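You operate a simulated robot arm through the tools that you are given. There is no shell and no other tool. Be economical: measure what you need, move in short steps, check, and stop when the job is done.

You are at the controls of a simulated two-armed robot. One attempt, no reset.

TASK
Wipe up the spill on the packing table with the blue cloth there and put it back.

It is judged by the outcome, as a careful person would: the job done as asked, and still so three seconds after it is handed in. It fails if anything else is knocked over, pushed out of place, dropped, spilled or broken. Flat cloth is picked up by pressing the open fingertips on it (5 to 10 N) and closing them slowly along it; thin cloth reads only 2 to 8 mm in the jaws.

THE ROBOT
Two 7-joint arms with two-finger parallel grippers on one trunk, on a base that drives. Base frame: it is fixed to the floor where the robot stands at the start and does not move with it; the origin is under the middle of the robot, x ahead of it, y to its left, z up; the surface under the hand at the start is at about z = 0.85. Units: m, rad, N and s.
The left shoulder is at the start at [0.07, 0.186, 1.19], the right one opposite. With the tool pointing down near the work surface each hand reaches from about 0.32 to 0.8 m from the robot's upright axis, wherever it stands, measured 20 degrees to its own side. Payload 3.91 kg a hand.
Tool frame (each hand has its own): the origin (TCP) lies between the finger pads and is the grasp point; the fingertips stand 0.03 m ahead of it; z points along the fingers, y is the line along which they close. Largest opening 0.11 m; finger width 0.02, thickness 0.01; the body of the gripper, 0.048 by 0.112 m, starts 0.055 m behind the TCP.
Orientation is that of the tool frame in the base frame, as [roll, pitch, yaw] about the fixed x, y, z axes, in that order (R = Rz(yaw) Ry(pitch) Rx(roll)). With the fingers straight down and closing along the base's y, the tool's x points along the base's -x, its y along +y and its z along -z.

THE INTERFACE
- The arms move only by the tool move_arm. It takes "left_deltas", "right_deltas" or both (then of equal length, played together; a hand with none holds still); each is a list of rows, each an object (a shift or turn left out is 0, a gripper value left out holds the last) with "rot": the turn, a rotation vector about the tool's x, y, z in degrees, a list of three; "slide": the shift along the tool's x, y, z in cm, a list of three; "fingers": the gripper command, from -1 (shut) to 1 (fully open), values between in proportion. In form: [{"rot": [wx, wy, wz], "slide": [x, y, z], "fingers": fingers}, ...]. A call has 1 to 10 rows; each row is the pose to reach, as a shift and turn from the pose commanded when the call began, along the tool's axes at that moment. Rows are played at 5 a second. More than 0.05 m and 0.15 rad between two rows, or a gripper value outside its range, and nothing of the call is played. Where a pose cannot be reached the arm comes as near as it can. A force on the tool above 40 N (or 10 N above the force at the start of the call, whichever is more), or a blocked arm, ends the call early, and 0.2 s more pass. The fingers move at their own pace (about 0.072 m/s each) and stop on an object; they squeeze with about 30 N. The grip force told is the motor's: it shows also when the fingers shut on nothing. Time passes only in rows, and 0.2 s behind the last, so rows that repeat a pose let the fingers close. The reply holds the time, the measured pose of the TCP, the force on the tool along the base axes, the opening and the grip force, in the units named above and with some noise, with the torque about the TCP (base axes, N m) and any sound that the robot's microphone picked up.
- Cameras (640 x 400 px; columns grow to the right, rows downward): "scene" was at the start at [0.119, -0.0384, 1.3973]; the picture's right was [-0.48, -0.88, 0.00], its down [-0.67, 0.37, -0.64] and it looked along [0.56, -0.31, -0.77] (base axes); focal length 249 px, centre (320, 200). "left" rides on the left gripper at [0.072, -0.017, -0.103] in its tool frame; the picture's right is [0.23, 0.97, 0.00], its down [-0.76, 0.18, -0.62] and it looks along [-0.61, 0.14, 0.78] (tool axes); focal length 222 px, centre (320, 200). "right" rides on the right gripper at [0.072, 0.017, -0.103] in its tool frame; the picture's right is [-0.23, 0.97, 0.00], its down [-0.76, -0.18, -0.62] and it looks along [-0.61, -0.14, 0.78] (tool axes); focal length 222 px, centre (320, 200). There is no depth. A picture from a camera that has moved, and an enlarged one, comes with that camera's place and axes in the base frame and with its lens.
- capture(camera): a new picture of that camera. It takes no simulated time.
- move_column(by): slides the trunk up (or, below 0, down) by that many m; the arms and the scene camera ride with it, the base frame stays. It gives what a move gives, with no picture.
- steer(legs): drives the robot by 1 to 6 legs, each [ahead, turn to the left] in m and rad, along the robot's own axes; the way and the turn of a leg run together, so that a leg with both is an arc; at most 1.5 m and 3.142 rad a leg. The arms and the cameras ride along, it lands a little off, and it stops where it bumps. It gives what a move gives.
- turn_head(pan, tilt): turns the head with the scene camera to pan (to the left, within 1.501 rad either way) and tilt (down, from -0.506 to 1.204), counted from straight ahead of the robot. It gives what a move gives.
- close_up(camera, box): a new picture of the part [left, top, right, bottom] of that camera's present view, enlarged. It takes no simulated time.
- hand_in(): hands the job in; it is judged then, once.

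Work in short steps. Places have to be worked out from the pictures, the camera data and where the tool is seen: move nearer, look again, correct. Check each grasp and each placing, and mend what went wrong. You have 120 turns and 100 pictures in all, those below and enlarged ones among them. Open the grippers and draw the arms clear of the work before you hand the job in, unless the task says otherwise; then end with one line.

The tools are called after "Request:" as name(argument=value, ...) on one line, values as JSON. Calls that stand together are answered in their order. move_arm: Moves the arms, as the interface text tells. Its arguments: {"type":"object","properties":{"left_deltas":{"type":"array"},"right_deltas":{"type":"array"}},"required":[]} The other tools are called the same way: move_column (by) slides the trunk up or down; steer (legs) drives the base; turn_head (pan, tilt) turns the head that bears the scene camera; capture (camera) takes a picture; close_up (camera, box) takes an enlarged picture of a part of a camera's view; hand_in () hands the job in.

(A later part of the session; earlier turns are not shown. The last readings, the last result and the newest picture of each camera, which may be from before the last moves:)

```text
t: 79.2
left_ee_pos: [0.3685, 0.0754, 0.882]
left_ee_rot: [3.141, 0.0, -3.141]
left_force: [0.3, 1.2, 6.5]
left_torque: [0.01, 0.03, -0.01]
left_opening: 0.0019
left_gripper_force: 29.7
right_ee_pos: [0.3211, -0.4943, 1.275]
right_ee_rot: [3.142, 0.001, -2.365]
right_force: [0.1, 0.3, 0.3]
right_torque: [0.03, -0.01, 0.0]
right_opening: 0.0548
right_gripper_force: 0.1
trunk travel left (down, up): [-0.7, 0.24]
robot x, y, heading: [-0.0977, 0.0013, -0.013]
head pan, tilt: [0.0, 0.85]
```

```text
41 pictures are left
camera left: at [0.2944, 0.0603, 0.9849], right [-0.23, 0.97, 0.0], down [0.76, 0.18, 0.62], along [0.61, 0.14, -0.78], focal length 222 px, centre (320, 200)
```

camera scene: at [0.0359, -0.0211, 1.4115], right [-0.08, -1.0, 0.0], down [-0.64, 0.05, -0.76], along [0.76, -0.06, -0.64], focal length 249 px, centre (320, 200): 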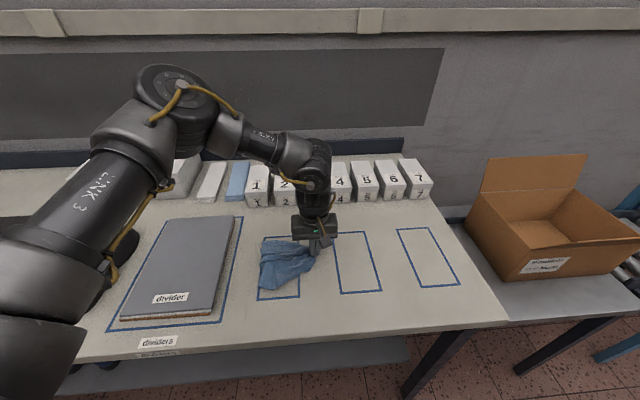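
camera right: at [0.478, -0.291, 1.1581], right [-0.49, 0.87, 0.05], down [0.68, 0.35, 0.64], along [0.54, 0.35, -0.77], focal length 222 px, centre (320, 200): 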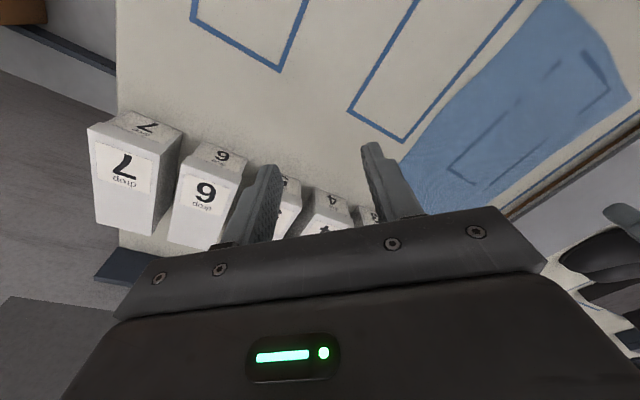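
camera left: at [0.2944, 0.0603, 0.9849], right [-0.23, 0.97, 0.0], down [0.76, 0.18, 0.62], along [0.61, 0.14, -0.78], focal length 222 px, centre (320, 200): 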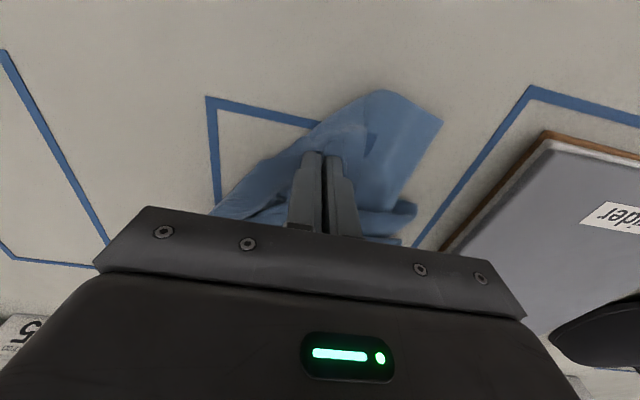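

Gripped. Lift 4 cm, swing to near-right and set down.

Request:
move_arm(left_deltas=[{"slide": [0, 0, -2]}, {"slide": [0.3, -0.5, -4.5]}, {"slide": [1.5, -2, -5]}, {"slide": [3, -4, -5]}, {"slide": [4.5, -6, -4]}, {"slide": [5.5, -7.8, -2.5]}, {"slide": [6, -9, -1]}, {"slide": [6, -9, -0.6]}])

Request:
capture(camera="left")

Request:
close_up(camera="scene", box=[216, 180, 376, 280])

```text
t: 81.0
left_ee_pos: [0.3074, -0.0152, 0.8889]
left_ee_rot: [3.141, 0.0, -3.141]
left_force: [-0.8, 0.0, 0.4]
left_torque: [-0.04, 0.0, 0.01]
left_opening: 0.0021
left_gripper_force: 30.0
right_ee_pos: [0.3217, -0.493, 1.2756]
right_ee_rot: [-3.141, 0.0, -2.366]
right_force: [0.5, 0.2, -0.9]
right_torque: [0.0, -0.02, -0.02]
right_opening: 0.0554
right_gripper_force: 0.1
trunk travel left (down, up): [-0.7, 0.24]
robot x, y, heading: [-0.0946, -0.0034, -0.007]
head pan, tilt: [0.0, 0.85]
```

```text
40 pictures are left
camera left: at [0.2347, -0.0295, 0.9917], right [-0.23, 0.97, 0.0], down [0.76, 0.18, 0.62], along [0.61, 0.14, -0.78], focal length 222 px, centre (320, 200)
```

left: 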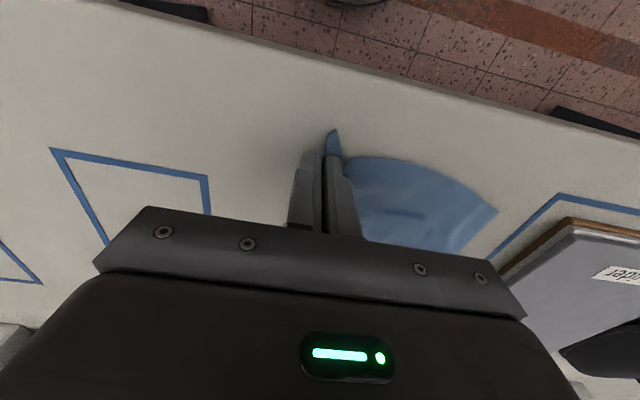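

```text
4.00 times, centred on (296, 230) of scene
camera zoom: at [0.0314, -0.0027, 1.3992], right [-0.01, -1.0, 0.0], down [-0.75, 0.01, -0.66], along [0.66, -0.01, -0.75], focal length 996 px, centre (416, 80)
```

zoom: 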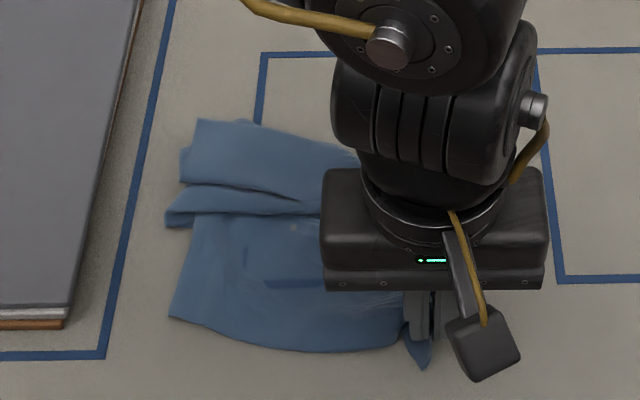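

Excellent, the near half unfolded flat. I release and look at the far half.

Request:
move_arm(left_deltas=[{"slide": [0, 0, 0.4]}, {"slide": [0, 0, 0.4], "fingers": -0.7}, {"slide": [0, 0, 0.4], "fingers": -0.5}, {"slide": [0, 0, -2]}, {"slide": [0, -3, -5]}, {"slide": [0, -6, -8]}, {"slide": [0, -9, -11]}, {"slide": [0, -12, -14]}, {"slide": [0, -12, -14]}])

Request:
close_up(camera="scene", box=[216, 180, 376, 280])

```text
t: 83.0
left_ee_pos: [0.309, -0.1354, 1.0296]
left_ee_rot: [-3.14, -0.001, 3.141]
left_force: [0.3, 0.7, -0.6]
left_torque: [0.0, 0.03, -0.03]
left_opening: 0.0277
left_gripper_force: 0.1
right_ee_pos: [0.3224, -0.493, 1.2747]
right_ee_rot: [3.14, -0.001, -2.366]
right_force: [0.3, 0.7, 0.3]
right_torque: [-0.01, -0.03, 0.0]
right_opening: 0.0549
right_gripper_force: 0.0
trunk travel left (down, up): [-0.7, 0.24]
robot x, y, heading: [-0.097, -0.0008, -0.012]
head pan, tilt: [0.0, 0.85]
```

```text
4.00 times, centred on (296, 230) of scene
camera zoom: at [0.0321, -0.0024, 1.3991], right [-0.01, -1.0, 0.0], down [-0.75, 0.01, -0.66], along [0.66, -0.01, -0.75], focal length 996 px, centre (416, 80)
```

zoom: 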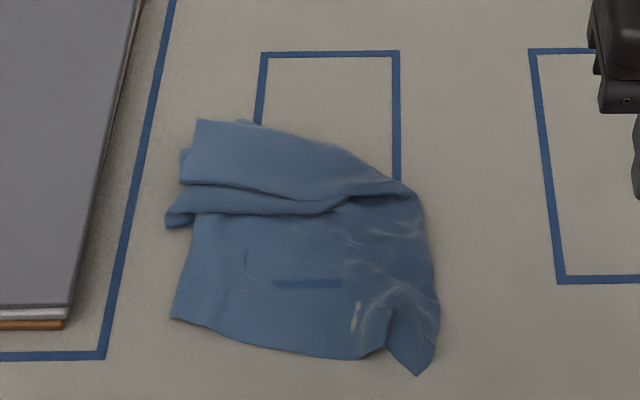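

Great progress. Next, I pinch the far layer near its far-left corner (~(0.465, 0.12)) and pull it away (+x) to open the far half.

Request:
move_arm(left_deltas=[{"slide": [-2.5, 4, 0], "fingers": -0.5}, {"slide": [-5, 8, 0]}, {"slide": [-7.5, 12, 0]}, {"slide": [-10, 16, 0]}, {"slide": [-12.5, 20, 1]}, {"slide": [-15, 23.5, 2]}, {"slide": [-15.6, 25.5, 5]}, {"slide": [-15.6, 25.5, 9]}, {"slide": [-15.6, 25.5, 12.5]}, {"slide": [-15.6, 25.5, 12.8]}])

Request:
capture(camera="left")

Request:
close_up(camera="scene", box=[216, 180, 376, 280])

```text
t: 85.2
left_ee_pos: [0.4334, 0.0925, 0.9134]
left_ee_rot: [-3.141, 0.003, -3.138]
left_force: [0.0, 0.3, 0.3]
left_torque: [-0.02, -0.01, -0.02]
left_opening: 0.0276
left_gripper_force: 0.0
left hand out of reach, approached as far as the arm can: row 6, 7, 8, 9, 10
right_ee_pos: [0.3211, -0.4936, 1.2748]
right_ee_rot: [3.142, 0.0, -2.366]
right_force: [-0.6, -0.1, -0.6]
right_torque: [0.04, -0.02, -0.01]
right_opening: 0.0548
right_gripper_force: 0.1
trunk travel left (down, up): [-0.7, 0.24]
robot x, y, heading: [-0.0954, -0.0026, -0.016]
head pan, tilt: [0.0, 0.85]
```

```text
37 pictures are left
camera left: at [0.36, 0.0776, 1.0158], right [-0.23, 0.97, 0.0], down [0.76, 0.18, 0.63], along [0.61, 0.14, -0.78], focal length 222 px, centre (320, 200)
```

left: 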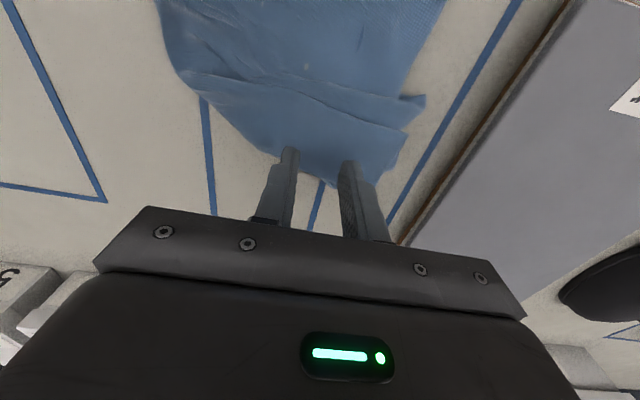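

```text
4.00 times, centred on (296, 230) of scene
camera zoom: at [0.0306, -0.0029, 1.3992], right [-0.01, -1.0, 0.0], down [-0.75, 0.01, -0.66], along [0.66, -0.01, -0.75], focal length 996 px, centre (416, 80)
```

zoom: 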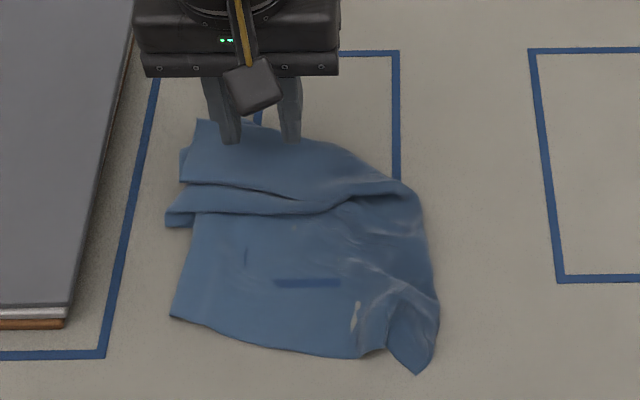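

The left is at its outward limit; I lift and turn the base 0.25 rad left to bring the far-left corner within range.

Request:
move_arm(left_deltas=[{"slide": [0, -1.5, -4]}, {"slide": [0, -4, -8]}, {"slide": [0, -7, -10]}, {"slide": [0, -7, -10]}])

Request:
steer(legs=[[0, 0.28]])

Request:
turn_head(pan=-0.2, tilt=0.85)

Request:
capture(camera="scene")

```text
t: 86.2
left_ee_pos: [0.4309, 0.0223, 1.0115]
left_ee_rot: [3.14, 0.001, -3.141]
left_force: [0.4, 0.0, -0.3]
left_torque: [-0.03, -0.01, 0.0]
left_opening: 0.0275
left_gripper_force: 0.1
right_ee_pos: [0.3211, -0.4941, 1.2759]
right_ee_rot: [3.14, 0.0, -2.368]
right_force: [0.0, -0.3, 0.4]
right_torque: [-0.03, 0.01, 0.04]
right_opening: 0.0551
right_gripper_force: 0.0
trunk travel left (down, up): [-0.7, 0.24]
robot x, y, heading: [-0.0956, -0.0025, -0.009]
head pan, tilt: [0.0, 0.85]
```

```text
t: 87.6
left_ee_pos: [0.405, 0.1683, 1.0118]
left_ee_rot: [3.14, -0.002, -2.861]
left_force: [-0.2, 0.3, 0.2]
left_torque: [0.02, 0.01, 0.05]
left_opening: 0.0274
left_gripper_force: 0.2
right_ee_pos: [0.442, -0.3593, 1.2749]
right_ee_rot: [3.138, 0.002, -2.087]
right_force: [-0.5, -0.9, 0.0]
right_torque: [0.01, 0.03, 0.02]
right_opening: 0.055
right_gripper_force: 0.1
trunk travel left (down, up): [-0.7, 0.24]
robot x, y, heading: [-0.099, -0.0012, 0.273]
head pan, tilt: [0.0, 0.85]
```

```text
t: 88.3
left_ee_pos: [0.4045, 0.1695, 1.0116]
left_ee_rot: [-3.14, -0.001, -2.861]
left_force: [-0.7, -0.6, -0.1]
left_torque: [-0.04, 0.01, 0.04]
left_opening: 0.0274
left_gripper_force: 0.0
right_ee_pos: [0.4429, -0.3572, 1.2747]
right_ee_rot: [3.141, 0.001, -2.087]
right_force: [0.6, 0.6, 0.6]
right_torque: [0.01, 0.0, -0.02]
right_opening: 0.0549
right_gripper_force: 0.2
trunk travel left (down, up): [-0.7, 0.24]
robot x, y, heading: [-0.0993, -0.0012, 0.273]
head pan, tilt: [-0.201, 0.85]
```

```text
35 pictures are left
camera scene: at [0.0294, 0.0176, 1.3991], right [0.07, -1.0, 0.0], down [-0.75, -0.05, -0.66], along [0.66, 0.05, -0.75], focal length 249 px, centre (320, 200)
```

scene: 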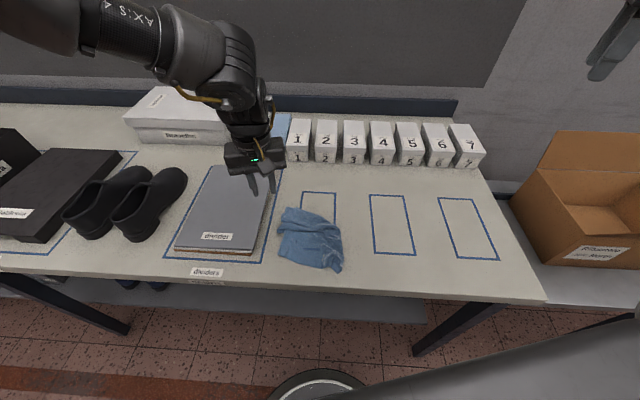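

Now I go to the far-left corner at (0.463, 0.118).

Request:
move_arm(left_deltas=[{"slide": [-1.5, -2.5, 0], "rot": [0, 0, 5]}, {"slide": [-3, -5, 1], "rot": [0, 0, 10]}, {"slide": [-4.2, -6.6, 4], "rot": [0, 0, 16]}, {"slide": [-4.2, -6.6, 8], "rot": [0, 0, 16]}, {"slide": [-4.2, -6.6, 11], "rot": [0, 0, 16]}, {"slide": [-4.2, -6.6, 11.3], "rot": [0, 0, 16]}])

Request:
close_up(camera="scene", box=[240, 180, 400, 280])

```text
t: 89.7
left_ee_pos: [0.4167, 0.084, 0.922]
left_ee_rot: [3.141, 0.0, -3.136]
left_force: [0.0, -0.6, 0.1]
left_torque: [0.05, -0.01, 0.01]
left_opening: 0.0274
left_gripper_force: 0.0
left hand out of reach, approached as far as the arm can: row 2, 3, 4, 5, 6
right_ee_pos: [0.4413, -0.3592, 1.2749]
right_ee_rot: [-3.141, 0.002, -2.085]
right_force: [0.0, 0.0, -0.7]
right_torque: [-0.01, -0.02, -0.02]
right_opening: 0.0552
right_gripper_force: 0.0
trunk travel left (down, up): [-0.7, 0.24]
robot x, y, heading: [-0.1026, -0.0005, 0.271]
head pan, tilt: [-0.201, 0.85]
```

```text
4.00 times, centred on (320, 230) of scene
camera zoom: at [0.0285, 0.0167, 1.3993], right [0.07, -1.0, 0.0], down [-0.75, -0.05, -0.66], along [0.66, 0.05, -0.75], focal length 996 px, centre (320, 80)
```

zoom: 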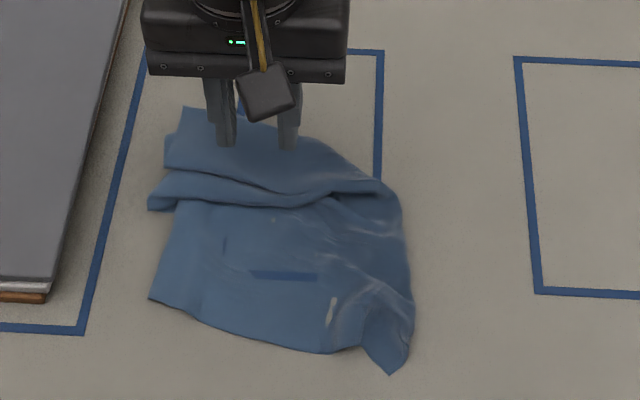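

Wrist-yaw limit again; with the wrist turned counter-clockwise (yaw +30°) it should reach.

Request:
move_arm(left_deltas=[{"rot": [0, 0, -8], "slide": [0, 0, -1]}, {"rot": [0, 0, -16], "slide": [-1, 1, -1]}, {"rot": [0, 0, -24], "slide": [-2.5, 2.5, -1]}, {"rot": [0, 0, -30], "slide": [-4.5, 3.2, 0]}, {"rot": [0, 0, -30], "slide": [-4.7, 3.4, 1.5]}, {"rot": [0, 0, -30], "slide": [-4.7, 3.4, 2]}])

Request:
close_up(camera="scene", box=[240, 180, 400, 280])

```text
t: 91.1
left_ee_pos: [0.4643, 0.1202, 0.9038]
left_ee_rot: [3.141, -0.001, -2.616]
left_force: [1.0, 0.6, -0.8]
left_torque: [0.04, -0.02, -0.01]
left_opening: 0.0278
left_gripper_force: 0.0
right_ee_pos: [0.4435, -0.3585, 1.2751]
right_ee_rot: [3.141, 0.0, -2.085]
right_force: [-0.4, 0.6, -0.3]
right_torque: [0.02, 0.01, 0.04]
right_opening: 0.0551
right_gripper_force: 0.0
trunk travel left (down, up): [-0.7, 0.24]
robot x, y, heading: [-0.0963, -0.0014, 0.271]
head pan, tilt: [-0.201, 0.85]
```

```text
4.00 times, centred on (320, 230) of scene
camera zoom: at [0.0293, 0.0172, 1.3992], right [0.07, -1.0, 0.0], down [-0.75, -0.05, -0.66], along [0.66, 0.05, -0.75], focal length 996 px, centre (320, 80)
```

zoom: 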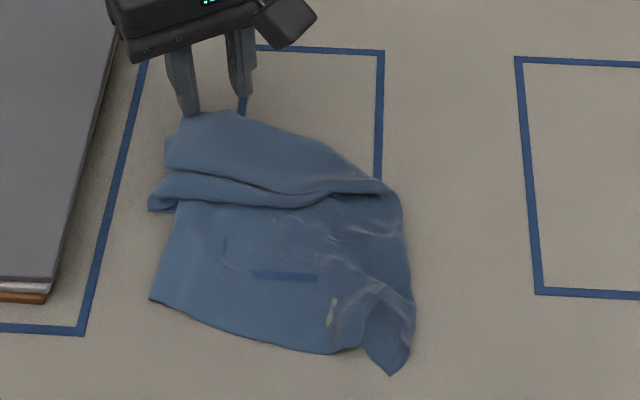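

Reached. The tips are at the far edge; I shift 2.8 cm nearer, press, and close.

Request:
move_arm(left_deltas=[{"slide": [2.5, 1.2, 0.5]}, {"slide": [2.5, 1.2, 1.5]}, {"slide": [2.5, 1.2, 2]}, {"slide": [2.5, 1.2, 2.15]}, {"slide": [2.5, 1.2, 2.15], "fingers": -0.62}, {"slide": [2.5, 1.2, 2.15], "fingers": -0.74}, {"slide": [2.5, 1.2, 2.15], "fingers": -0.87}, {"slide": [2.5, 1.2, 2.15], "fingers": -1}, {"slide": [2.5, 1.2, 2.15], "fingers": -1}])

Request:
capture(camera="left")

```text
t: 93.1
left_ee_pos: [0.4353, 0.1164, 0.8842]
left_ee_rot: [-3.14, 0.003, -2.616]
left_force: [2.0, 0.0, 20.9]
left_torque: [-0.07, 0.03, 0.06]
left_opening: 0.0035
left_gripper_force: 30.1
right_ee_pos: [0.4406, -0.3597, 1.2767]
right_ee_rot: [3.14, 0.003, -2.085]
right_force: [-0.6, 0.7, 0.1]
right_torque: [0.01, 0.01, 0.02]
right_opening: 0.0549
right_gripper_force: 0.1
trunk travel left (down, up): [-0.7, 0.24]
robot x, y, heading: [-0.0968, -0.0029, 0.271]
head pan, tilt: [-0.201, 0.85]
```

```text
32 pictures are left
camera left: at [0.3806, 0.0674, 0.9863], right [-0.68, 0.73, 0.0], down [0.57, 0.54, 0.62], along [0.46, 0.43, -0.78], focal length 222 px, centre (320, 200)
```

left: 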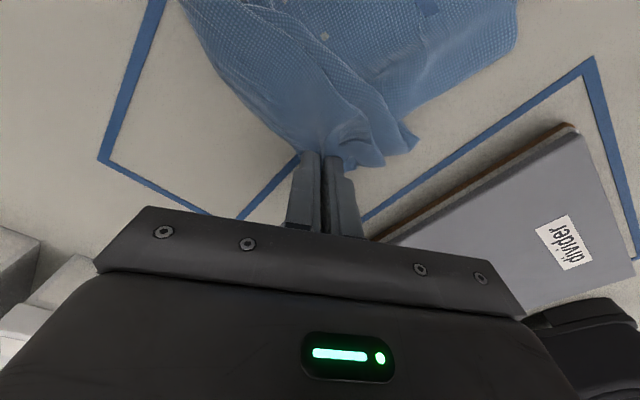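

Gripped (3.5 mm). I lift 3 cm and pull away (+x) about 13 cm.

Request:
move_arm(left_deltas=[{"slide": [0, 0, -1.5]}, {"slide": [-1.7, -1, -3]}, {"slide": [-3.4, -2, -3]}, {"slide": [-5.2, -3, -3]}, {"slide": [-6.9, -4, -3]}, {"slide": [-8.6, -5, -3]}, {"slide": [-10.4, -6, -2.5]}, {"slide": [-12, -6.8, -1.5]}, {"slide": [-12, -6.8, -1]}])

Request:
close_up(camera="scene", box=[240, 160, 400, 260])

Request:
capture(camera="left")

```text
t: 95.1
left_ee_pos: [0.5199, 0.1226, 0.9025]
left_ee_rot: [-3.138, 0.003, -2.614]
left_force: [0.0, 0.1, -0.1]
left_torque: [0.01, -0.03, 0.01]
left_opening: 0.0027
left_gripper_force: 30.2
left hand out of reach, approached as far as the arm can: row 6, 7, 8, 9
right_ee_pos: [0.4414, -0.3589, 1.2752]
right_ee_rot: [3.141, 0.0, -2.086]
right_force: [0.1, -0.3, -0.4]
right_torque: [-0.04, -0.01, -0.01]
right_opening: 0.0549
right_gripper_force: 0.0
trunk travel left (down, up): [-0.7, 0.24]
robot x, y, heading: [-0.093, 0.002, 0.266]
head pan, tilt: [-0.201, 0.85]
```

```text
4.00 times, centred on (320, 210) of scene
camera zoom: at [0.0295, 0.0172, 1.3992], right [0.07, -1.0, 0.0], down [-0.75, -0.05, -0.66], along [0.66, 0.05, -0.75], focal length 996 px, centre (320, 160)
```

zoom: 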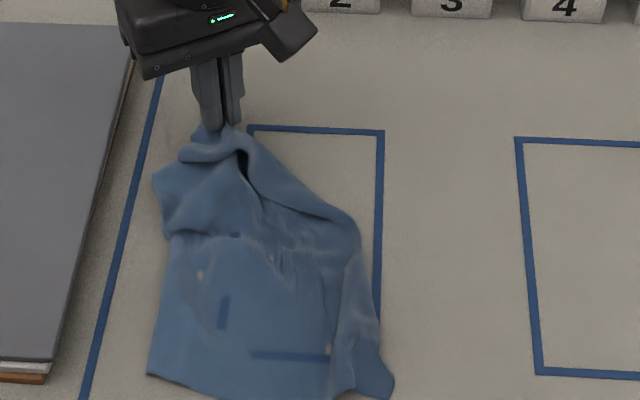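

```text
30 pictures are left
camera left: at [0.4645, 0.074, 1.0052], right [-0.69, 0.73, 0.0], down [0.57, 0.54, 0.62], along [0.46, 0.43, -0.78], focal length 222 px, centre (320, 200)
```

left: 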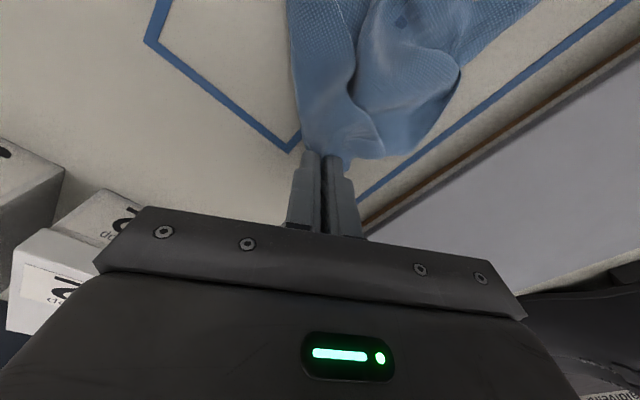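

Most of it opened. I try pulling on a bit further, away and to the right, to (0.57, 0.08).

Request:
move_arm(left_deltas=[{"slide": [-0.5, -1.5, -0.5]}, {"slide": [-1, -3, -0.5]}, {"slide": [-1.6, -4.5, -0.5]}, {"slide": [-2.3, -6, -0.5]}, {"slide": [-3.2, -6.5, 0.5]}, {"slide": [-3.2, -6.5, 1]}])

Request:
close_up(camera="scene", box=[240, 160, 400, 260])

```text
t: 96.5
left_ee_pos: [0.5203, 0.1239, 0.9027]
left_ee_rot: [-3.138, 0.001, -2.616]
left_force: [1.1, -0.5, -0.3]
left_torque: [0.0, -0.01, 0.0]
left_opening: 0.0028
left_gripper_force: 30.0
left hand out of reach, approached as far as the arm can: row 1, 2, 3, 4, 5, 6
right_ee_pos: [0.4423, -0.3591, 1.2745]
right_ee_rot: [3.14, 0.0, -2.086]
right_force: [0.2, -0.2, -1.0]
right_torque: [-0.01, 0.0, 0.02]
right_opening: 0.0554
right_gripper_force: 0.2
trunk travel left (down, up): [-0.7, 0.24]
robot x, y, heading: [-0.0961, -0.0005, 0.271]
head pan, tilt: [-0.201, 0.85]
```

```text
4.00 times, centred on (320, 210) of scene
camera zoom: at [0.0298, 0.0171, 1.3991], right [0.07, -1.0, 0.0], down [-0.75, -0.05, -0.66], along [0.66, 0.05, -0.75], focal length 996 px, centre (320, 160)
```

zoom: 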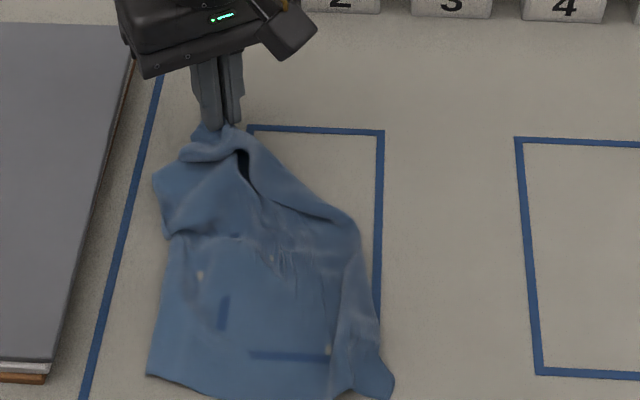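

The arm is stuck, so I use the base itself: forward 7 cm with a slight right turn, pulling the corner to about (0.6, 0.07).

Request:
steer(legs=[[0.07, -0.1]])

Request:
capture(camera="scene")

Request:
close_up(camera="scene", box=[220, 170, 380, 270])

```text
t: 97.5
left_ee_pos: [0.5895, 0.0765, 0.9092]
left_ee_rot: [-3.137, 0.008, -2.717]
left_force: [-0.4, 0.1, 0.2]
left_torque: [0.0, -0.06, -0.01]
left_opening: 0.0029
left_gripper_force: 30.1
right_ee_pos: [0.4605, -0.3947, 1.28]
right_ee_rot: [-3.134, 0.009, -2.186]
right_force: [-0.8, 0.0, 1.1]
right_torque: [-0.02, -0.06, 0.01]
right_opening: 0.055
right_gripper_force: 0.2
trunk travel left (down, up): [-0.7, 0.24]
robot x, y, heading: [-0.0285, 0.0139, 0.166]
head pan, tilt: [-0.201, 0.85]
```

```text
28 pictures are left
camera scene: at [0.0871, 0.0195, 1.4004], right [-0.03, -1.0, 0.0], down [-0.75, 0.02, -0.67], along [0.67, -0.02, -0.75], focal length 249 px, centre (320, 200)
```

scene: 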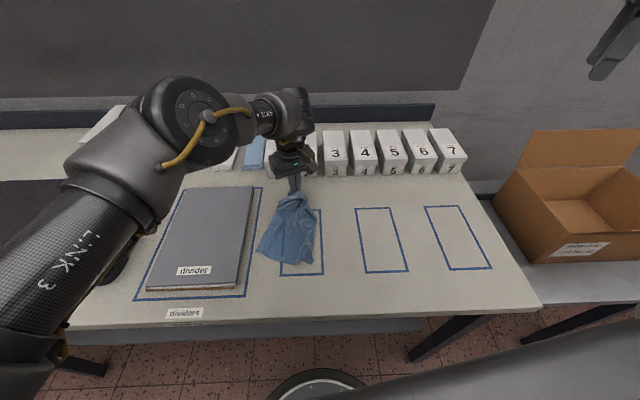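

```text
4.00 times, centred on (300, 220) of scene
camera zoom: at [0.0871, 0.0195, 1.4004], right [-0.03, -1.0, 0.0], down [-0.75, 0.02, -0.67], along [0.67, -0.02, -0.75], focal length 996 px, centre (400, 120)
```

zoom: 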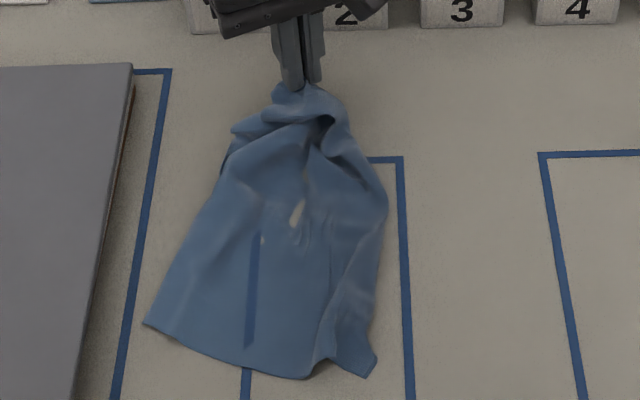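

The cloth is now drawn out lengthwise (x ≈ 0.37–0.60, y ≈ 0.02–0.17). I lower, release and rise to inspect the far corners.

Request:
move_arm(left_deltas=[{"slide": [0, 0, 1]}, {"slide": [0, 0, 2]}, {"slide": [0, 0, 2], "fingers": -0.7}, {"slide": [0, 0, 2], "fingers": -0.5}, {"slide": [0, 0, -2]}, {"slide": [2, 0, -6]}, {"slide": [4, 0, -10]}, {"slide": [6, -2, -13]}, {"slide": [8, -5, -14]}, {"slide": [8, -5, -14]}])

Request:
close_up(camera="scene", box=[220, 170, 380, 270])

```text
t: 99.7
left_ee_pos: [0.5339, 0.0088, 1.0415]
left_ee_rot: [-3.136, 0.002, -2.715]
left_force: [0.1, -0.2, -0.1]
left_torque: [-0.03, -0.05, 0.0]
left_opening: 0.0278
left_gripper_force: 0.0
left hand out of reach, approached as far as the arm can: row 9, 10
right_ee_pos: [0.4702, -0.3942, 1.2757]
right_ee_rot: [-3.141, 0.004, -2.185]
right_force: [0.0, -0.6, 0.4]
right_torque: [-0.02, 0.03, -0.01]
right_opening: 0.0551
right_gripper_force: 0.0
trunk travel left (down, up): [-0.7, 0.24]
robot x, y, heading: [-0.0323, 0.015, 0.171]
head pan, tilt: [-0.201, 0.85]
```

```text
4.00 times, centred on (300, 220) of scene
camera zoom: at [0.0975, 0.0208, 1.3992], right [-0.03, -1.0, 0.0], down [-0.75, 0.02, -0.66], along [0.66, -0.02, -0.75], focal length 996 px, centre (400, 120)
```

zoom: 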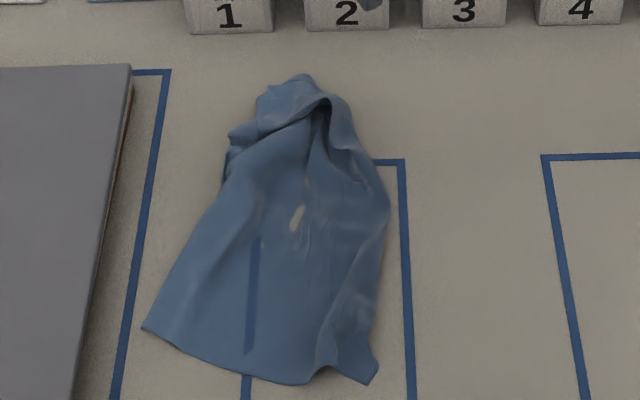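

It is much better. Next I pinch the far-right flap at about (0.55, 0.04) and pull it to the right.

Request:
move_arm(left_deltas=[{"rot": [0, 0, 6], "slide": [-1, 0.5, 2]}, {"rot": [0, 0, 12], "slide": [-2, 1.5, 5]}, {"rot": [0, 0, 18], "slide": [-2.7, 2.2, 8]}, {"rot": [0, 0, 24], "slide": [-2.7, 2.2, 11]}, {"rot": [0, 0, 24], "slide": [-2.7, 2.2, 13.5]}, {"rot": [0, 0, 24], "slide": [-2.7, 2.2, 13.5]}])

Request:
close_up(camera="scene", box=[220, 170, 380, 270])

Request:
capture(camera="left")

```text
t: 101.1
left_ee_pos: [0.5261, 0.0396, 0.9141]
left_ee_rot: [-3.136, 0.003, -3.131]
left_force: [0.2, -0.2, 0.2]
left_torque: [-0.02, 0.0, -0.05]
left_opening: 0.0276
left_gripper_force: 0.0
left hand out of reach, approached as far as the arm can: row 4, 5, 6
right_ee_pos: [0.4714, -0.3971, 1.276]
right_ee_rot: [-3.141, 0.001, -2.184]
right_force: [0.5, -0.8, 0.6]
right_torque: [0.0, -0.02, -0.02]
right_opening: 0.055
right_gripper_force: 0.0
trunk travel left (down, up): [-0.7, 0.24]
robot x, y, heading: [-0.0285, 0.0141, 0.168]
head pan, tilt: [-0.201, 0.85]
```

```text
4.00 times, centred on (300, 220) of scene
camera zoom: at [0.0983, 0.0193, 1.3991], right [-0.03, -1.0, 0.0], down [-0.75, 0.02, -0.66], along [0.66, -0.02, -0.75], focal length 996 px, centre (400, 120)
```

zoom: 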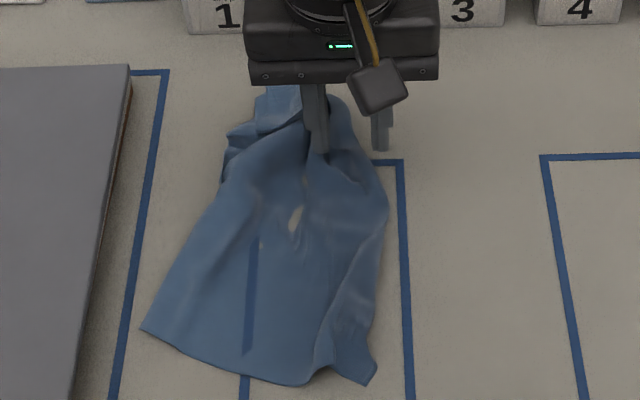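

```text
24 pictures are left
camera left: at [0.4525, 0.0247, 1.0167], right [-0.24, 0.97, -0.01], down [0.76, 0.19, 0.63], along [0.61, 0.14, -0.78], focal length 222 px, centre (320, 200)
```

left: 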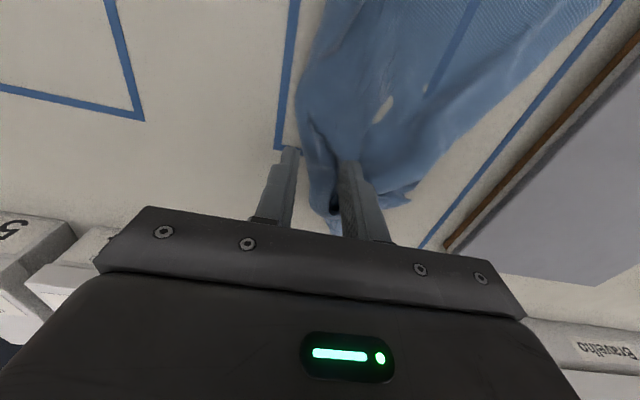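

The right tip is just off the cloth; I shift 1.4 cm left and slightly nearer, then press and close.

Request:
move_arm(left_deltas=[{"slide": [0.8, 1.4, 1]}, {"slide": [0.8, 1.4, 2]}, {"slide": [0.8, 1.4, 2.8]}, {"slide": [0.8, 1.4, 3.2]}, {"slide": [0.8, 1.4, 3.25], "fingers": -0.62}, {"slide": [0.8, 1.4, 3.25], "fingers": -0.74}, {"slide": [0.8, 1.4, 3.25], "fingers": -0.87}, {"slide": [0.8, 1.4, 3.25], "fingers": -1}, {"slide": [0.8, 1.4, 3.25], "fingers": -1}])

```text
t: 103.1
left_ee_pos: [0.5115, 0.0516, 0.8827]
left_ee_rot: [-3.138, 0.004, -3.131]
left_force: [-0.9, -0.7, 0.0]
left_torque: [-0.02, 0.0, 0.0]
left_opening: 0.002
left_gripper_force: 30.2
left hand out of reach, approached as far as the arm can: row 2, 3, 4, 5, 6, 7, 8, 9
right_ee_pos: [0.47, -0.3946, 1.2755]
right_ee_rot: [-3.141, 0.002, -2.186]
right_force: [0.0, 0.0, 0.0]
right_torque: [0.02, 0.03, 0.0]
right_opening: 0.0551
right_gripper_force: 0.1
trunk travel left (down, up): [-0.7, 0.24]
robot x, y, heading: [-0.03, 0.0118, 0.17]
head pan, tilt: [-0.201, 0.85]
```

Reads 2 mm, likely gripping. I lift 1.5 cm and pull right ~9 cm and slightly away.

Request:
move_arm(left_deltas=[{"slide": [0, 0, -1]}, {"slide": [-0.5, -1.5, -2]}, {"slide": [-1.2, -3, -2]}, {"slide": [-2, -4.5, -2]}, {"slide": [-3, -6, -2]}, {"slide": [-4, -7.5, -2]}, {"slide": [-5, -9, -1.2]}, {"slide": [-5, -9.5, -0.8]}])

Request:
close_up(camera="scene", box=[220, 170, 380, 270])

```text
t: 104.9
left_ee_pos: [0.5123, 0.0284, 0.914]
left_ee_rot: [-3.135, 0.004, -3.132]
left_force: [-1.3, -0.9, -0.4]
left_torque: [0.0, -0.01, 0.03]
left_opening: 0.0018
left_gripper_force: 30.2
left hand out of reach, approached as far as the arm can: row 3, 4, 5, 6, 7, 8
right_ee_pos: [0.4708, -0.3953, 1.2758]
right_ee_rot: [-3.141, 0.001, -2.185]
right_force: [-0.4, 0.5, -0.1]
right_torque: [0.02, 0.02, -0.03]
right_opening: 0.0551
right_gripper_force: 0.1
trunk travel left (down, up): [-0.7, 0.24]
robot x, y, heading: [-0.0319, 0.0113, 0.173]
head pan, tilt: [-0.201, 0.85]
```

```text
4.00 times, centred on (300, 220) of scene
camera zoom: at [0.0981, 0.0195, 1.3991], right [-0.03, -1.0, 0.0], down [-0.75, 0.02, -0.66], along [0.66, -0.02, -0.75], focal length 996 px, centre (400, 120)
```

zoom: 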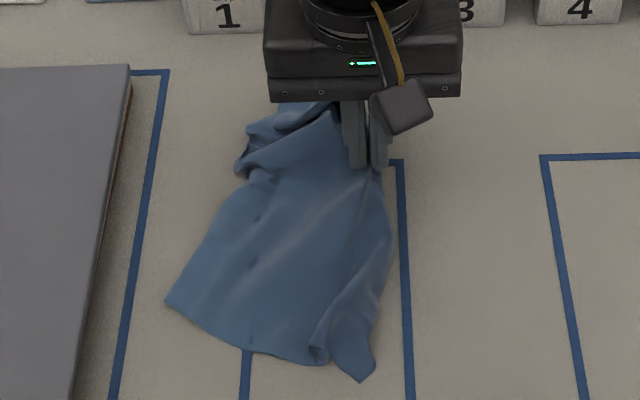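

Gripping works but the arm is stuck again; I use the base turn (-0.15 rad) to carry the pull to the right.

Request:
steer(legs=[[0.0, -0.16]])

Request:
close_up(camera="scene", box=[190, 170, 350, 270])

```text
t: 106.0
left_ee_pos: [0.508, -0.0581, 0.9141]
left_ee_rot: [-3.136, 0.004, 2.991]
left_force: [0.8, 0.4, -0.6]
left_torque: [0.02, -0.02, 0.02]
left_opening: 0.002
left_gripper_force: 29.8
right_ee_pos: [0.3992, -0.4697, 1.2761]
right_ee_rot: [3.141, 0.003, -2.342]
right_force: [0.5, -0.4, 0.4]
right_torque: [0.01, 0.01, 0.01]
right_opening: 0.0548
right_gripper_force: 0.1
trunk travel left (down, up): [-0.7, 0.24]
robot x, y, heading: [-0.0289, 0.0119, 0.013]
head pan, tilt: [-0.201, 0.85]
```

```text
4.00 times, centred on (270, 220) of scene
camera zoom: at [0.0977, -0.0003, 1.3991], right [-0.19, -0.98, 0.0], down [-0.74, 0.14, -0.66], along [0.65, -0.12, -0.75], focal length 996 px, centre (520, 120)
```

zoom: 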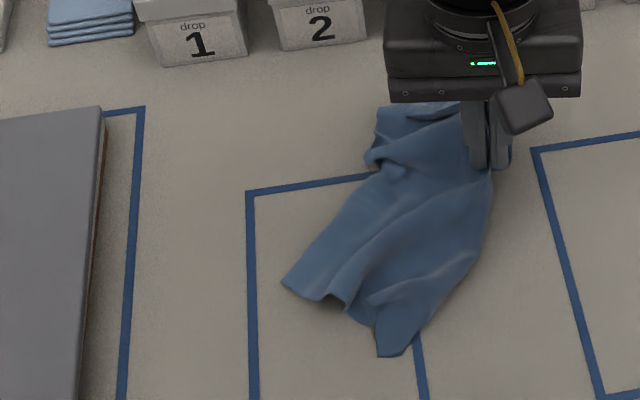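

The cloth came along to the right. I release here, then will pull the near-left corner out to the left/near.

Request:
move_arm(left_deltas=[{"slide": [0, 0, 1.5]}, {"slide": [0, 0, 2.8]}, {"slide": [0, 0, 2.8], "fingers": -0.7}, {"slide": [0, 0, 2.8], "fingers": -0.5}, {"slide": [0, 0, -1]}, {"slide": [2, 1, -5]}, {"slide": [5, 2.5, -8]}, {"slide": [8, 5, -8]}, {"slide": [10, 9, -8]}, {"slide": [10, 12, -8]}])

Request:
turn_head(pan=0.1, tilt=0.9)

Request:
close_up(camera="scene", box=[240, 120, 400, 220])

```text
t: 108.2
left_ee_pos: [0.4261, 0.0758, 0.9945]
left_ee_rot: [-3.135, 0.004, 2.991]
left_force: [-0.3, 0.4, 1.1]
left_torque: [0.0, 0.02, 0.0]
left_opening: 0.0274
left_gripper_force: 0.0
left hand out of reach, approached as far as the arm can: row 2, 3, 4
right_ee_pos: [0.4006, -0.467, 1.2763]
right_ee_rot: [-3.141, 0.0, -2.344]
right_force: [0.6, 0.7, 0.8]
right_torque: [-0.03, 0.0, 0.03]
right_opening: 0.0551
right_gripper_force: 0.0
trunk travel left (down, up): [-0.7, 0.24]
robot x, y, heading: [-0.0345, 0.0143, 0.009]
head pan, tilt: [-0.201, 0.85]
```

```text
t: 109.0
left_ee_pos: [0.4253, 0.0741, 0.9947]
left_ee_rot: [-3.137, 0.003, 2.991]
left_force: [0.1, 0.0, -0.9]
left_torque: [0.0, 0.01, 0.01]
left_opening: 0.0276
left_gripper_force: 0.1
right_ee_pos: [0.3987, -0.4701, 1.2761]
right_ee_rot: [-3.141, 0.002, -2.343]
right_force: [0.2, 0.0, -0.8]
right_torque: [0.01, 0.02, -0.01]
right_opening: 0.055
right_gripper_force: 0.1
trunk travel left (down, up): [-0.7, 0.24]
robot x, y, heading: [-0.0308, 0.0117, 0.01]
head pan, tilt: [0.099, 0.901]
```

```text
4.00 times, centred on (320, 170) of scene
camera zoom: at [0.0956, 0.0218, 1.3953], right [0.11, -0.99, 0.0], down [-0.78, -0.09, -0.62], along [0.62, 0.07, -0.78], focal length 996 px, centre (320, 320)
```

zoom: 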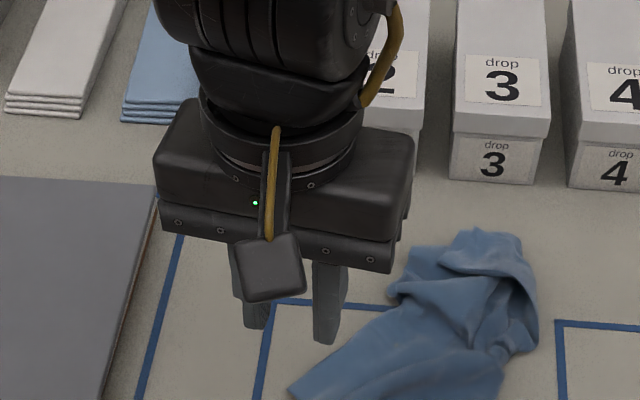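

I take a full scene view to see the whole cloth.

Request:
close_up(camera="scene", box=[240, 150, 432, 270])

```text
3.33 times, centred on (336, 210) of scene
camera zoom: at [0.0956, 0.0218, 1.3953], right [0.11, -0.99, 0.0], down [-0.78, -0.09, -0.62], along [0.62, 0.07, -0.78], focal length 830 px, centre (267, 167)
```

zoom: 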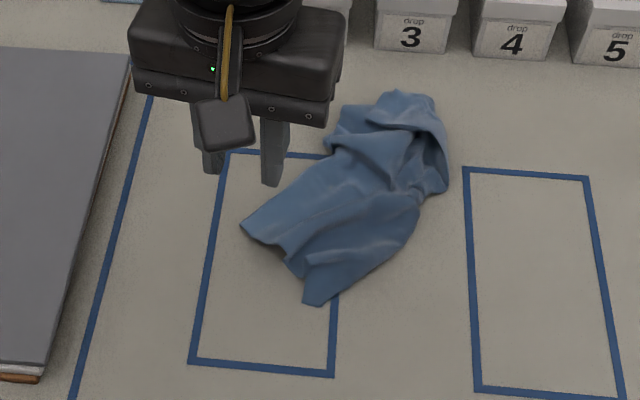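

I go for the near-left corner at about (0.475, 0.062), to pull it out to the near-left.

Request:
move_arm(left_deltas=[{"slide": [-2, 0, 0], "rot": [0, 0, -8]}, {"slide": [-4, -0.3, 2], "rot": [0, 0, -16]}, {"slide": [-5.1, -0.5, 5], "rot": [0, 0, -22]}, {"slide": [-5.1, -0.5, 8], "rot": [0, 0, -22]}, {"slide": [-5.1, -0.5, 9], "rot": [0, 0, -22]}, {"slide": [-5.1, -0.5, 9], "rot": [0, 0, -22]}])

Request:
close_up(camera="scene", box=[240, 150, 432, 270])

```text
t: 110.4
left_ee_pos: [0.4768, 0.0611, 0.9022]
left_ee_rot: [-3.135, 0.001, -2.907]
left_force: [-0.4, -0.5, -0.4]
left_torque: [-0.01, -0.04, 0.04]
left_opening: 0.0273
left_gripper_force: 0.0
right_ee_pos: [0.3988, -0.4692, 1.2767]
right_ee_rot: [-3.141, 0.001, -2.343]
right_force: [0.1, -0.2, -0.3]
right_torque: [-0.02, -0.02, 0.03]
right_opening: 0.055
right_gripper_force: 0.0
trunk travel left (down, up): [-0.7, 0.24]
robot x, y, heading: [-0.0302, 0.0158, 0.015]
head pan, tilt: [0.099, 0.901]
```

```text
3.33 times, centred on (336, 210) of scene
camera zoom: at [0.0956, 0.0225, 1.3953], right [0.11, -0.99, 0.0], down [-0.78, -0.09, -0.62], along [0.62, 0.07, -0.78], focal length 830 px, centre (267, 167)
```

zoom: 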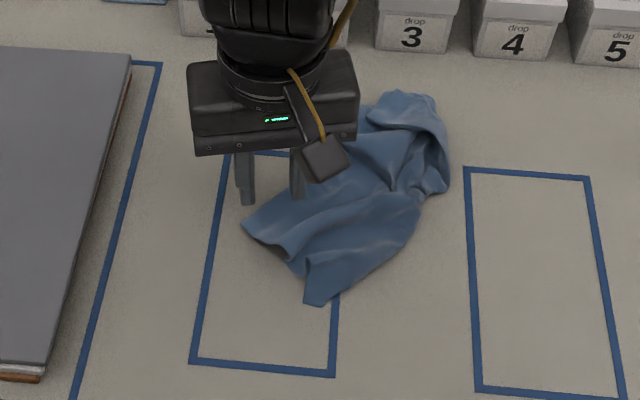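

Shift 1.3 cm right and slightly nearer, then press and close.

Request:
move_arm(left_deltas=[{"slide": [1.1, -1.1, 0.8]}, {"slide": [1.1, -1.1, 1.6]}, {"slide": [1.1, -1.1, 2.0]}, {"slide": [1.1, -1.1, 2.1]}, {"slide": [1.1, -1.1, 2.1], "fingers": -0.62}, {"slide": [1.1, -1.1, 2.1], "fingers": -0.74}, {"slide": [1.1, -1.1, 2.1], "fingers": -0.87}, {"slide": [1.1, -1.1, 2.1], "fingers": -1}, {"slide": [1.1, -1.1, 2.1], "fingers": -1}])

```text
t: 112.4
left_ee_pos: [0.4682, 0.0494, 0.8829]
left_ee_rot: [-3.136, 0.001, -2.907]
left_force: [0.4, -0.1, 0.5]
left_torque: [0.03, 0.0, 0.01]
left_opening: 0.0002
left_gripper_force: 29.8
right_ee_pos: [0.3991, -0.4698, 1.276]
right_ee_rot: [-3.141, 0.001, -2.342]
right_force: [0.1, -0.3, -0.3]
right_torque: [0.0, 0.01, 0.0]
right_opening: 0.0554
right_gripper_force: 0.0
trunk travel left (down, up): [-0.7, 0.24]
robot x, y, heading: [-0.0312, 0.018, 0.011]
head pan, tilt: [0.099, 0.901]
```

Nothing caught (0.2 mm) and no contact force; I reopen, lower 2.5 mm more until it presses, and close again.

Request:
move_arm(left_deltas=[{"slide": [0, 0, -0.5], "fingers": -0.6}, {"slide": [0, 0, -0.5], "fingers": -0.45}, {"slide": [0, 0, 0]}, {"slide": [0, 0, 0.2]}, {"slide": [0, 0, 0.25]}, {"slide": [0, 0, 0.25], "fingers": -0.6}, {"slide": [0, 0, 0.25], "fingers": -0.75}, {"slide": [0, 0, 0.25], "fingers": -0.88}, {"slide": [0, 0, 0.25], "fingers": -1}, {"slide": [0, 0, 0.25], "fingers": -1}])

```text
t: 114.6
left_ee_pos: [0.4666, 0.0513, 0.8811]
left_ee_rot: [-3.136, 0.003, -2.907]
left_force: [1.4, 3.3, 25.2]
left_torque: [0.22, 0.08, -0.02]
left_opening: 0.002
left_gripper_force: 30.0
right_ee_pos: [0.3969, -0.4688, 1.2777]
right_ee_rot: [-3.14, 0.001, -2.341]
right_force: [0.0, 0.5, 0.7]
right_torque: [-0.01, -0.02, -0.02]
right_opening: 0.0551
right_gripper_force: 0.1
trunk travel left (down, up): [-0.7, 0.24]
robot x, y, heading: [-0.0292, 0.013, 0.014]
head pan, tilt: [0.099, 0.901]
```

Gripped (2 mm). I lift and pull toward the near-left, to (0.36, 0.115).

Request:
move_arm(left_deltas=[{"slide": [0, 0, -1]}, {"slide": [1.4, 1.4, -2]}, {"slide": [2.8, 2.7, -2]}, {"slide": [4.2, 4, -2]}, {"slide": [5.6, 5.4, -2]}, {"slide": [7, 6.8, -2]}, {"slide": [8.4, 8, -1.5]}, {"slide": [9.3, 9, -0.7]}, {"slide": [9.3, 9, -0.5]}])

Request:
close_up(camera="scene", box=[224, 150, 416, 270])

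```text
t: 116.6
left_ee_pos: [0.3571, 0.1147, 0.8838]
left_ee_rot: [-3.134, 0.001, -2.908]
left_force: [0.5, -1.0, -0.3]
left_torque: [0.01, 0.01, -0.05]
left_opening: 0.0019
left_gripper_force: 29.9
right_ee_pos: [0.3996, -0.469, 1.275]
right_ee_rot: [3.141, 0.002, -2.341]
right_force: [0.2, 0.3, -0.2]
right_torque: [-0.04, -0.02, -0.02]
right_opening: 0.0548
right_gripper_force: 0.0
trunk travel left (down, up): [-0.7, 0.24]
robot x, y, heading: [-0.0324, 0.0121, 0.014]
head pan, tilt: [0.099, 0.901]
```

```text
3.33 times, centred on (320, 210) of scene
camera zoom: at [0.0959, 0.0224, 1.3953], right [0.11, -0.99, 0.0], down [-0.78, -0.09, -0.62], along [0.62, 0.07, -0.78], focal length 830 px, centre (320, 167)
```

zoom: 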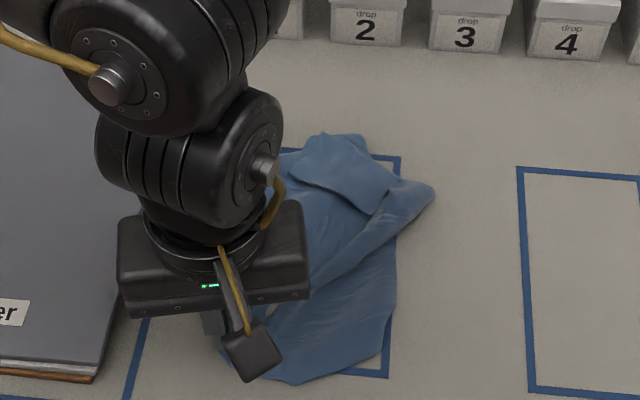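

Good spread. A flap is folded over at the far right. I release and move the hand aside to look.

Request:
move_arm(left_deltas=[{"slide": [0, 0, 0.1]}, {"slide": [0, 0, 0.1], "fingers": -0.7}, {"slide": [0, 0, 0.1], "fingers": -0.5}, {"slide": [0, 0, -2]}, {"slide": [1, 0, -6]}, {"slide": [2, 2, -9]}, {"slide": [2, 5, -10]}, {"slide": [2, 7, -10]}])

Request:
close_up(camera="scene", box=[224, 150, 416, 270])

```text
t: 118.4
left_ee_pos: [0.3203, 0.1803, 0.9844]
left_ee_rot: [-3.135, 0.001, -2.906]
left_force: [-0.2, 1.0, -0.5]
left_torque: [-0.01, -0.03, 0.0]
left_opening: 0.0271
left_gripper_force: 0.0
right_ee_pos: [0.4013, -0.4689, 1.277]
right_ee_rot: [-3.14, 0.002, -2.342]
right_force: [0.1, -0.5, 0.5]
right_torque: [-0.01, 0.02, 0.01]
right_opening: 0.0552
right_gripper_force: 0.1
trunk travel left (down, up): [-0.7, 0.24]
robot x, y, heading: [-0.0287, 0.012, 0.011]
head pan, tilt: [0.099, 0.901]
```

```text
3.33 times, centred on (320, 210) of scene
camera zoom: at [0.0955, 0.0233, 1.3953], right [0.11, -0.99, 0.0], down [-0.78, -0.09, -0.62], along [0.62, 0.07, -0.78], focal length 830 px, centre (320, 167)
```

zoom: 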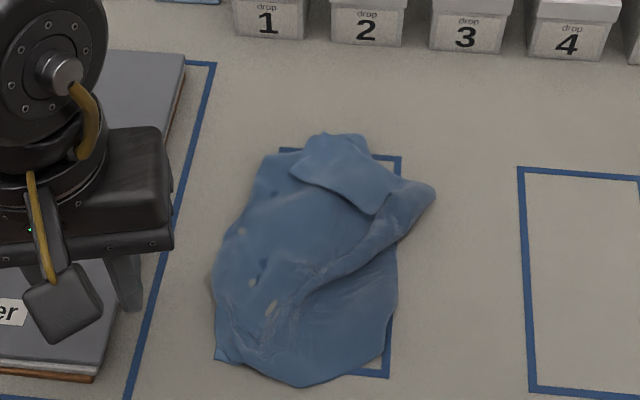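

The cloth is nearly flat, within about x 0.33–0.56, y -0.02–0.14. One flap at the far edge is folded nearward; I'll pinch it at (0.513, 0.04) and turn it away.

Request:
move_arm(left_deltas=[{"slide": [-2.5, -3, 0]}, {"slide": [-5, -6, 0]}, {"slide": [-7.5, -9, 0]}, {"slide": [-10, -12, 0]}, {"slide": [-12.5, -15, 1]}, {"slide": [-15.3, -18.1, 3]}, {"slide": [-15.3, -18.1, 6]}, {"slide": [-15.3, -18.1, 8]}, {"slide": [-15.3, -18.1, 8]}])

Request:
close_up(camera="scene", box=[224, 150, 416, 270])

```text
t: 120.4
left_ee_pos: [0.5118, 0.0372, 0.9059]
left_ee_rot: [-3.137, 0.002, -2.906]
left_force: [0.1, 0.0, 0.5]
left_torque: [0.02, -0.02, 0.01]
left_opening: 0.0276
left_gripper_force: 0.2
right_ee_pos: [0.399, -0.4691, 1.2752]
right_ee_rot: [3.141, 0.003, -2.344]
right_force: [0.2, -0.3, 0.2]
right_torque: [-0.01, 0.01, -0.03]
right_opening: 0.0551
right_gripper_force: 0.0
trunk travel left (down, up): [-0.7, 0.24]
robot x, y, heading: [-0.0302, 0.0146, 0.011]
head pan, tilt: [0.099, 0.901]
```

```text
3.33 times, centred on (320, 210) of scene
camera zoom: at [0.0951, 0.0214, 1.3953], right [0.11, -0.99, 0.0], down [-0.78, -0.09, -0.62], along [0.62, 0.07, -0.78], focal length 830 px, centre (320, 167)
```

zoom: 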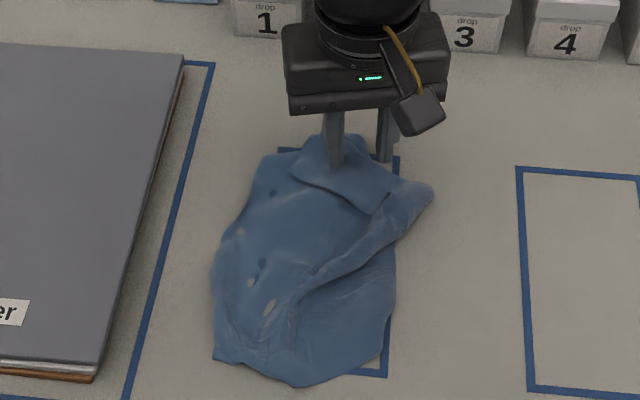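

Both tips land about on the flap; shift 0.8 cm left, press to feel contact and close.

Request:
move_arm(left_deltas=[{"slide": [0, 0.8, 1]}, {"slide": [0, 0.8, 1.8]}, {"slide": [0, 0.8, 2.2]}, {"slide": [0, 0.8, 2.35]}, {"slide": [0, 0.8, 2.35], "fingers": -0.6}, {"slide": [0, 0.8, 2.35], "fingers": -0.75}, {"slide": [0, 0.8, 2.35], "fingers": -0.88}, {"slide": [0, 0.8, 2.35], "fingers": -1}, {"slide": [0, 0.8, 2.35], "fingers": -1}])

```text
t: 122.4
left_ee_pos: [0.5098, 0.0461, 0.8823]
left_ee_rot: [-3.134, 0.003, -2.907]
left_force: [2.0, 0.2, 21.9]
left_torque: [0.04, -0.07, -0.03]
left_opening: 0.0022
left_gripper_force: 30.5
right_ee_pos: [0.3974, -0.4683, 1.2774]
right_ee_rot: [-3.139, 0.004, -2.342]
right_force: [0.5, -0.7, -0.1]
right_torque: [-0.01, -0.03, 0.01]
right_opening: 0.0552
right_gripper_force: 0.2
trunk travel left (down, up): [-0.7, 0.24]
robot x, y, heading: [-0.0312, 0.0138, 0.009]
head pan, tilt: [0.099, 0.901]
```

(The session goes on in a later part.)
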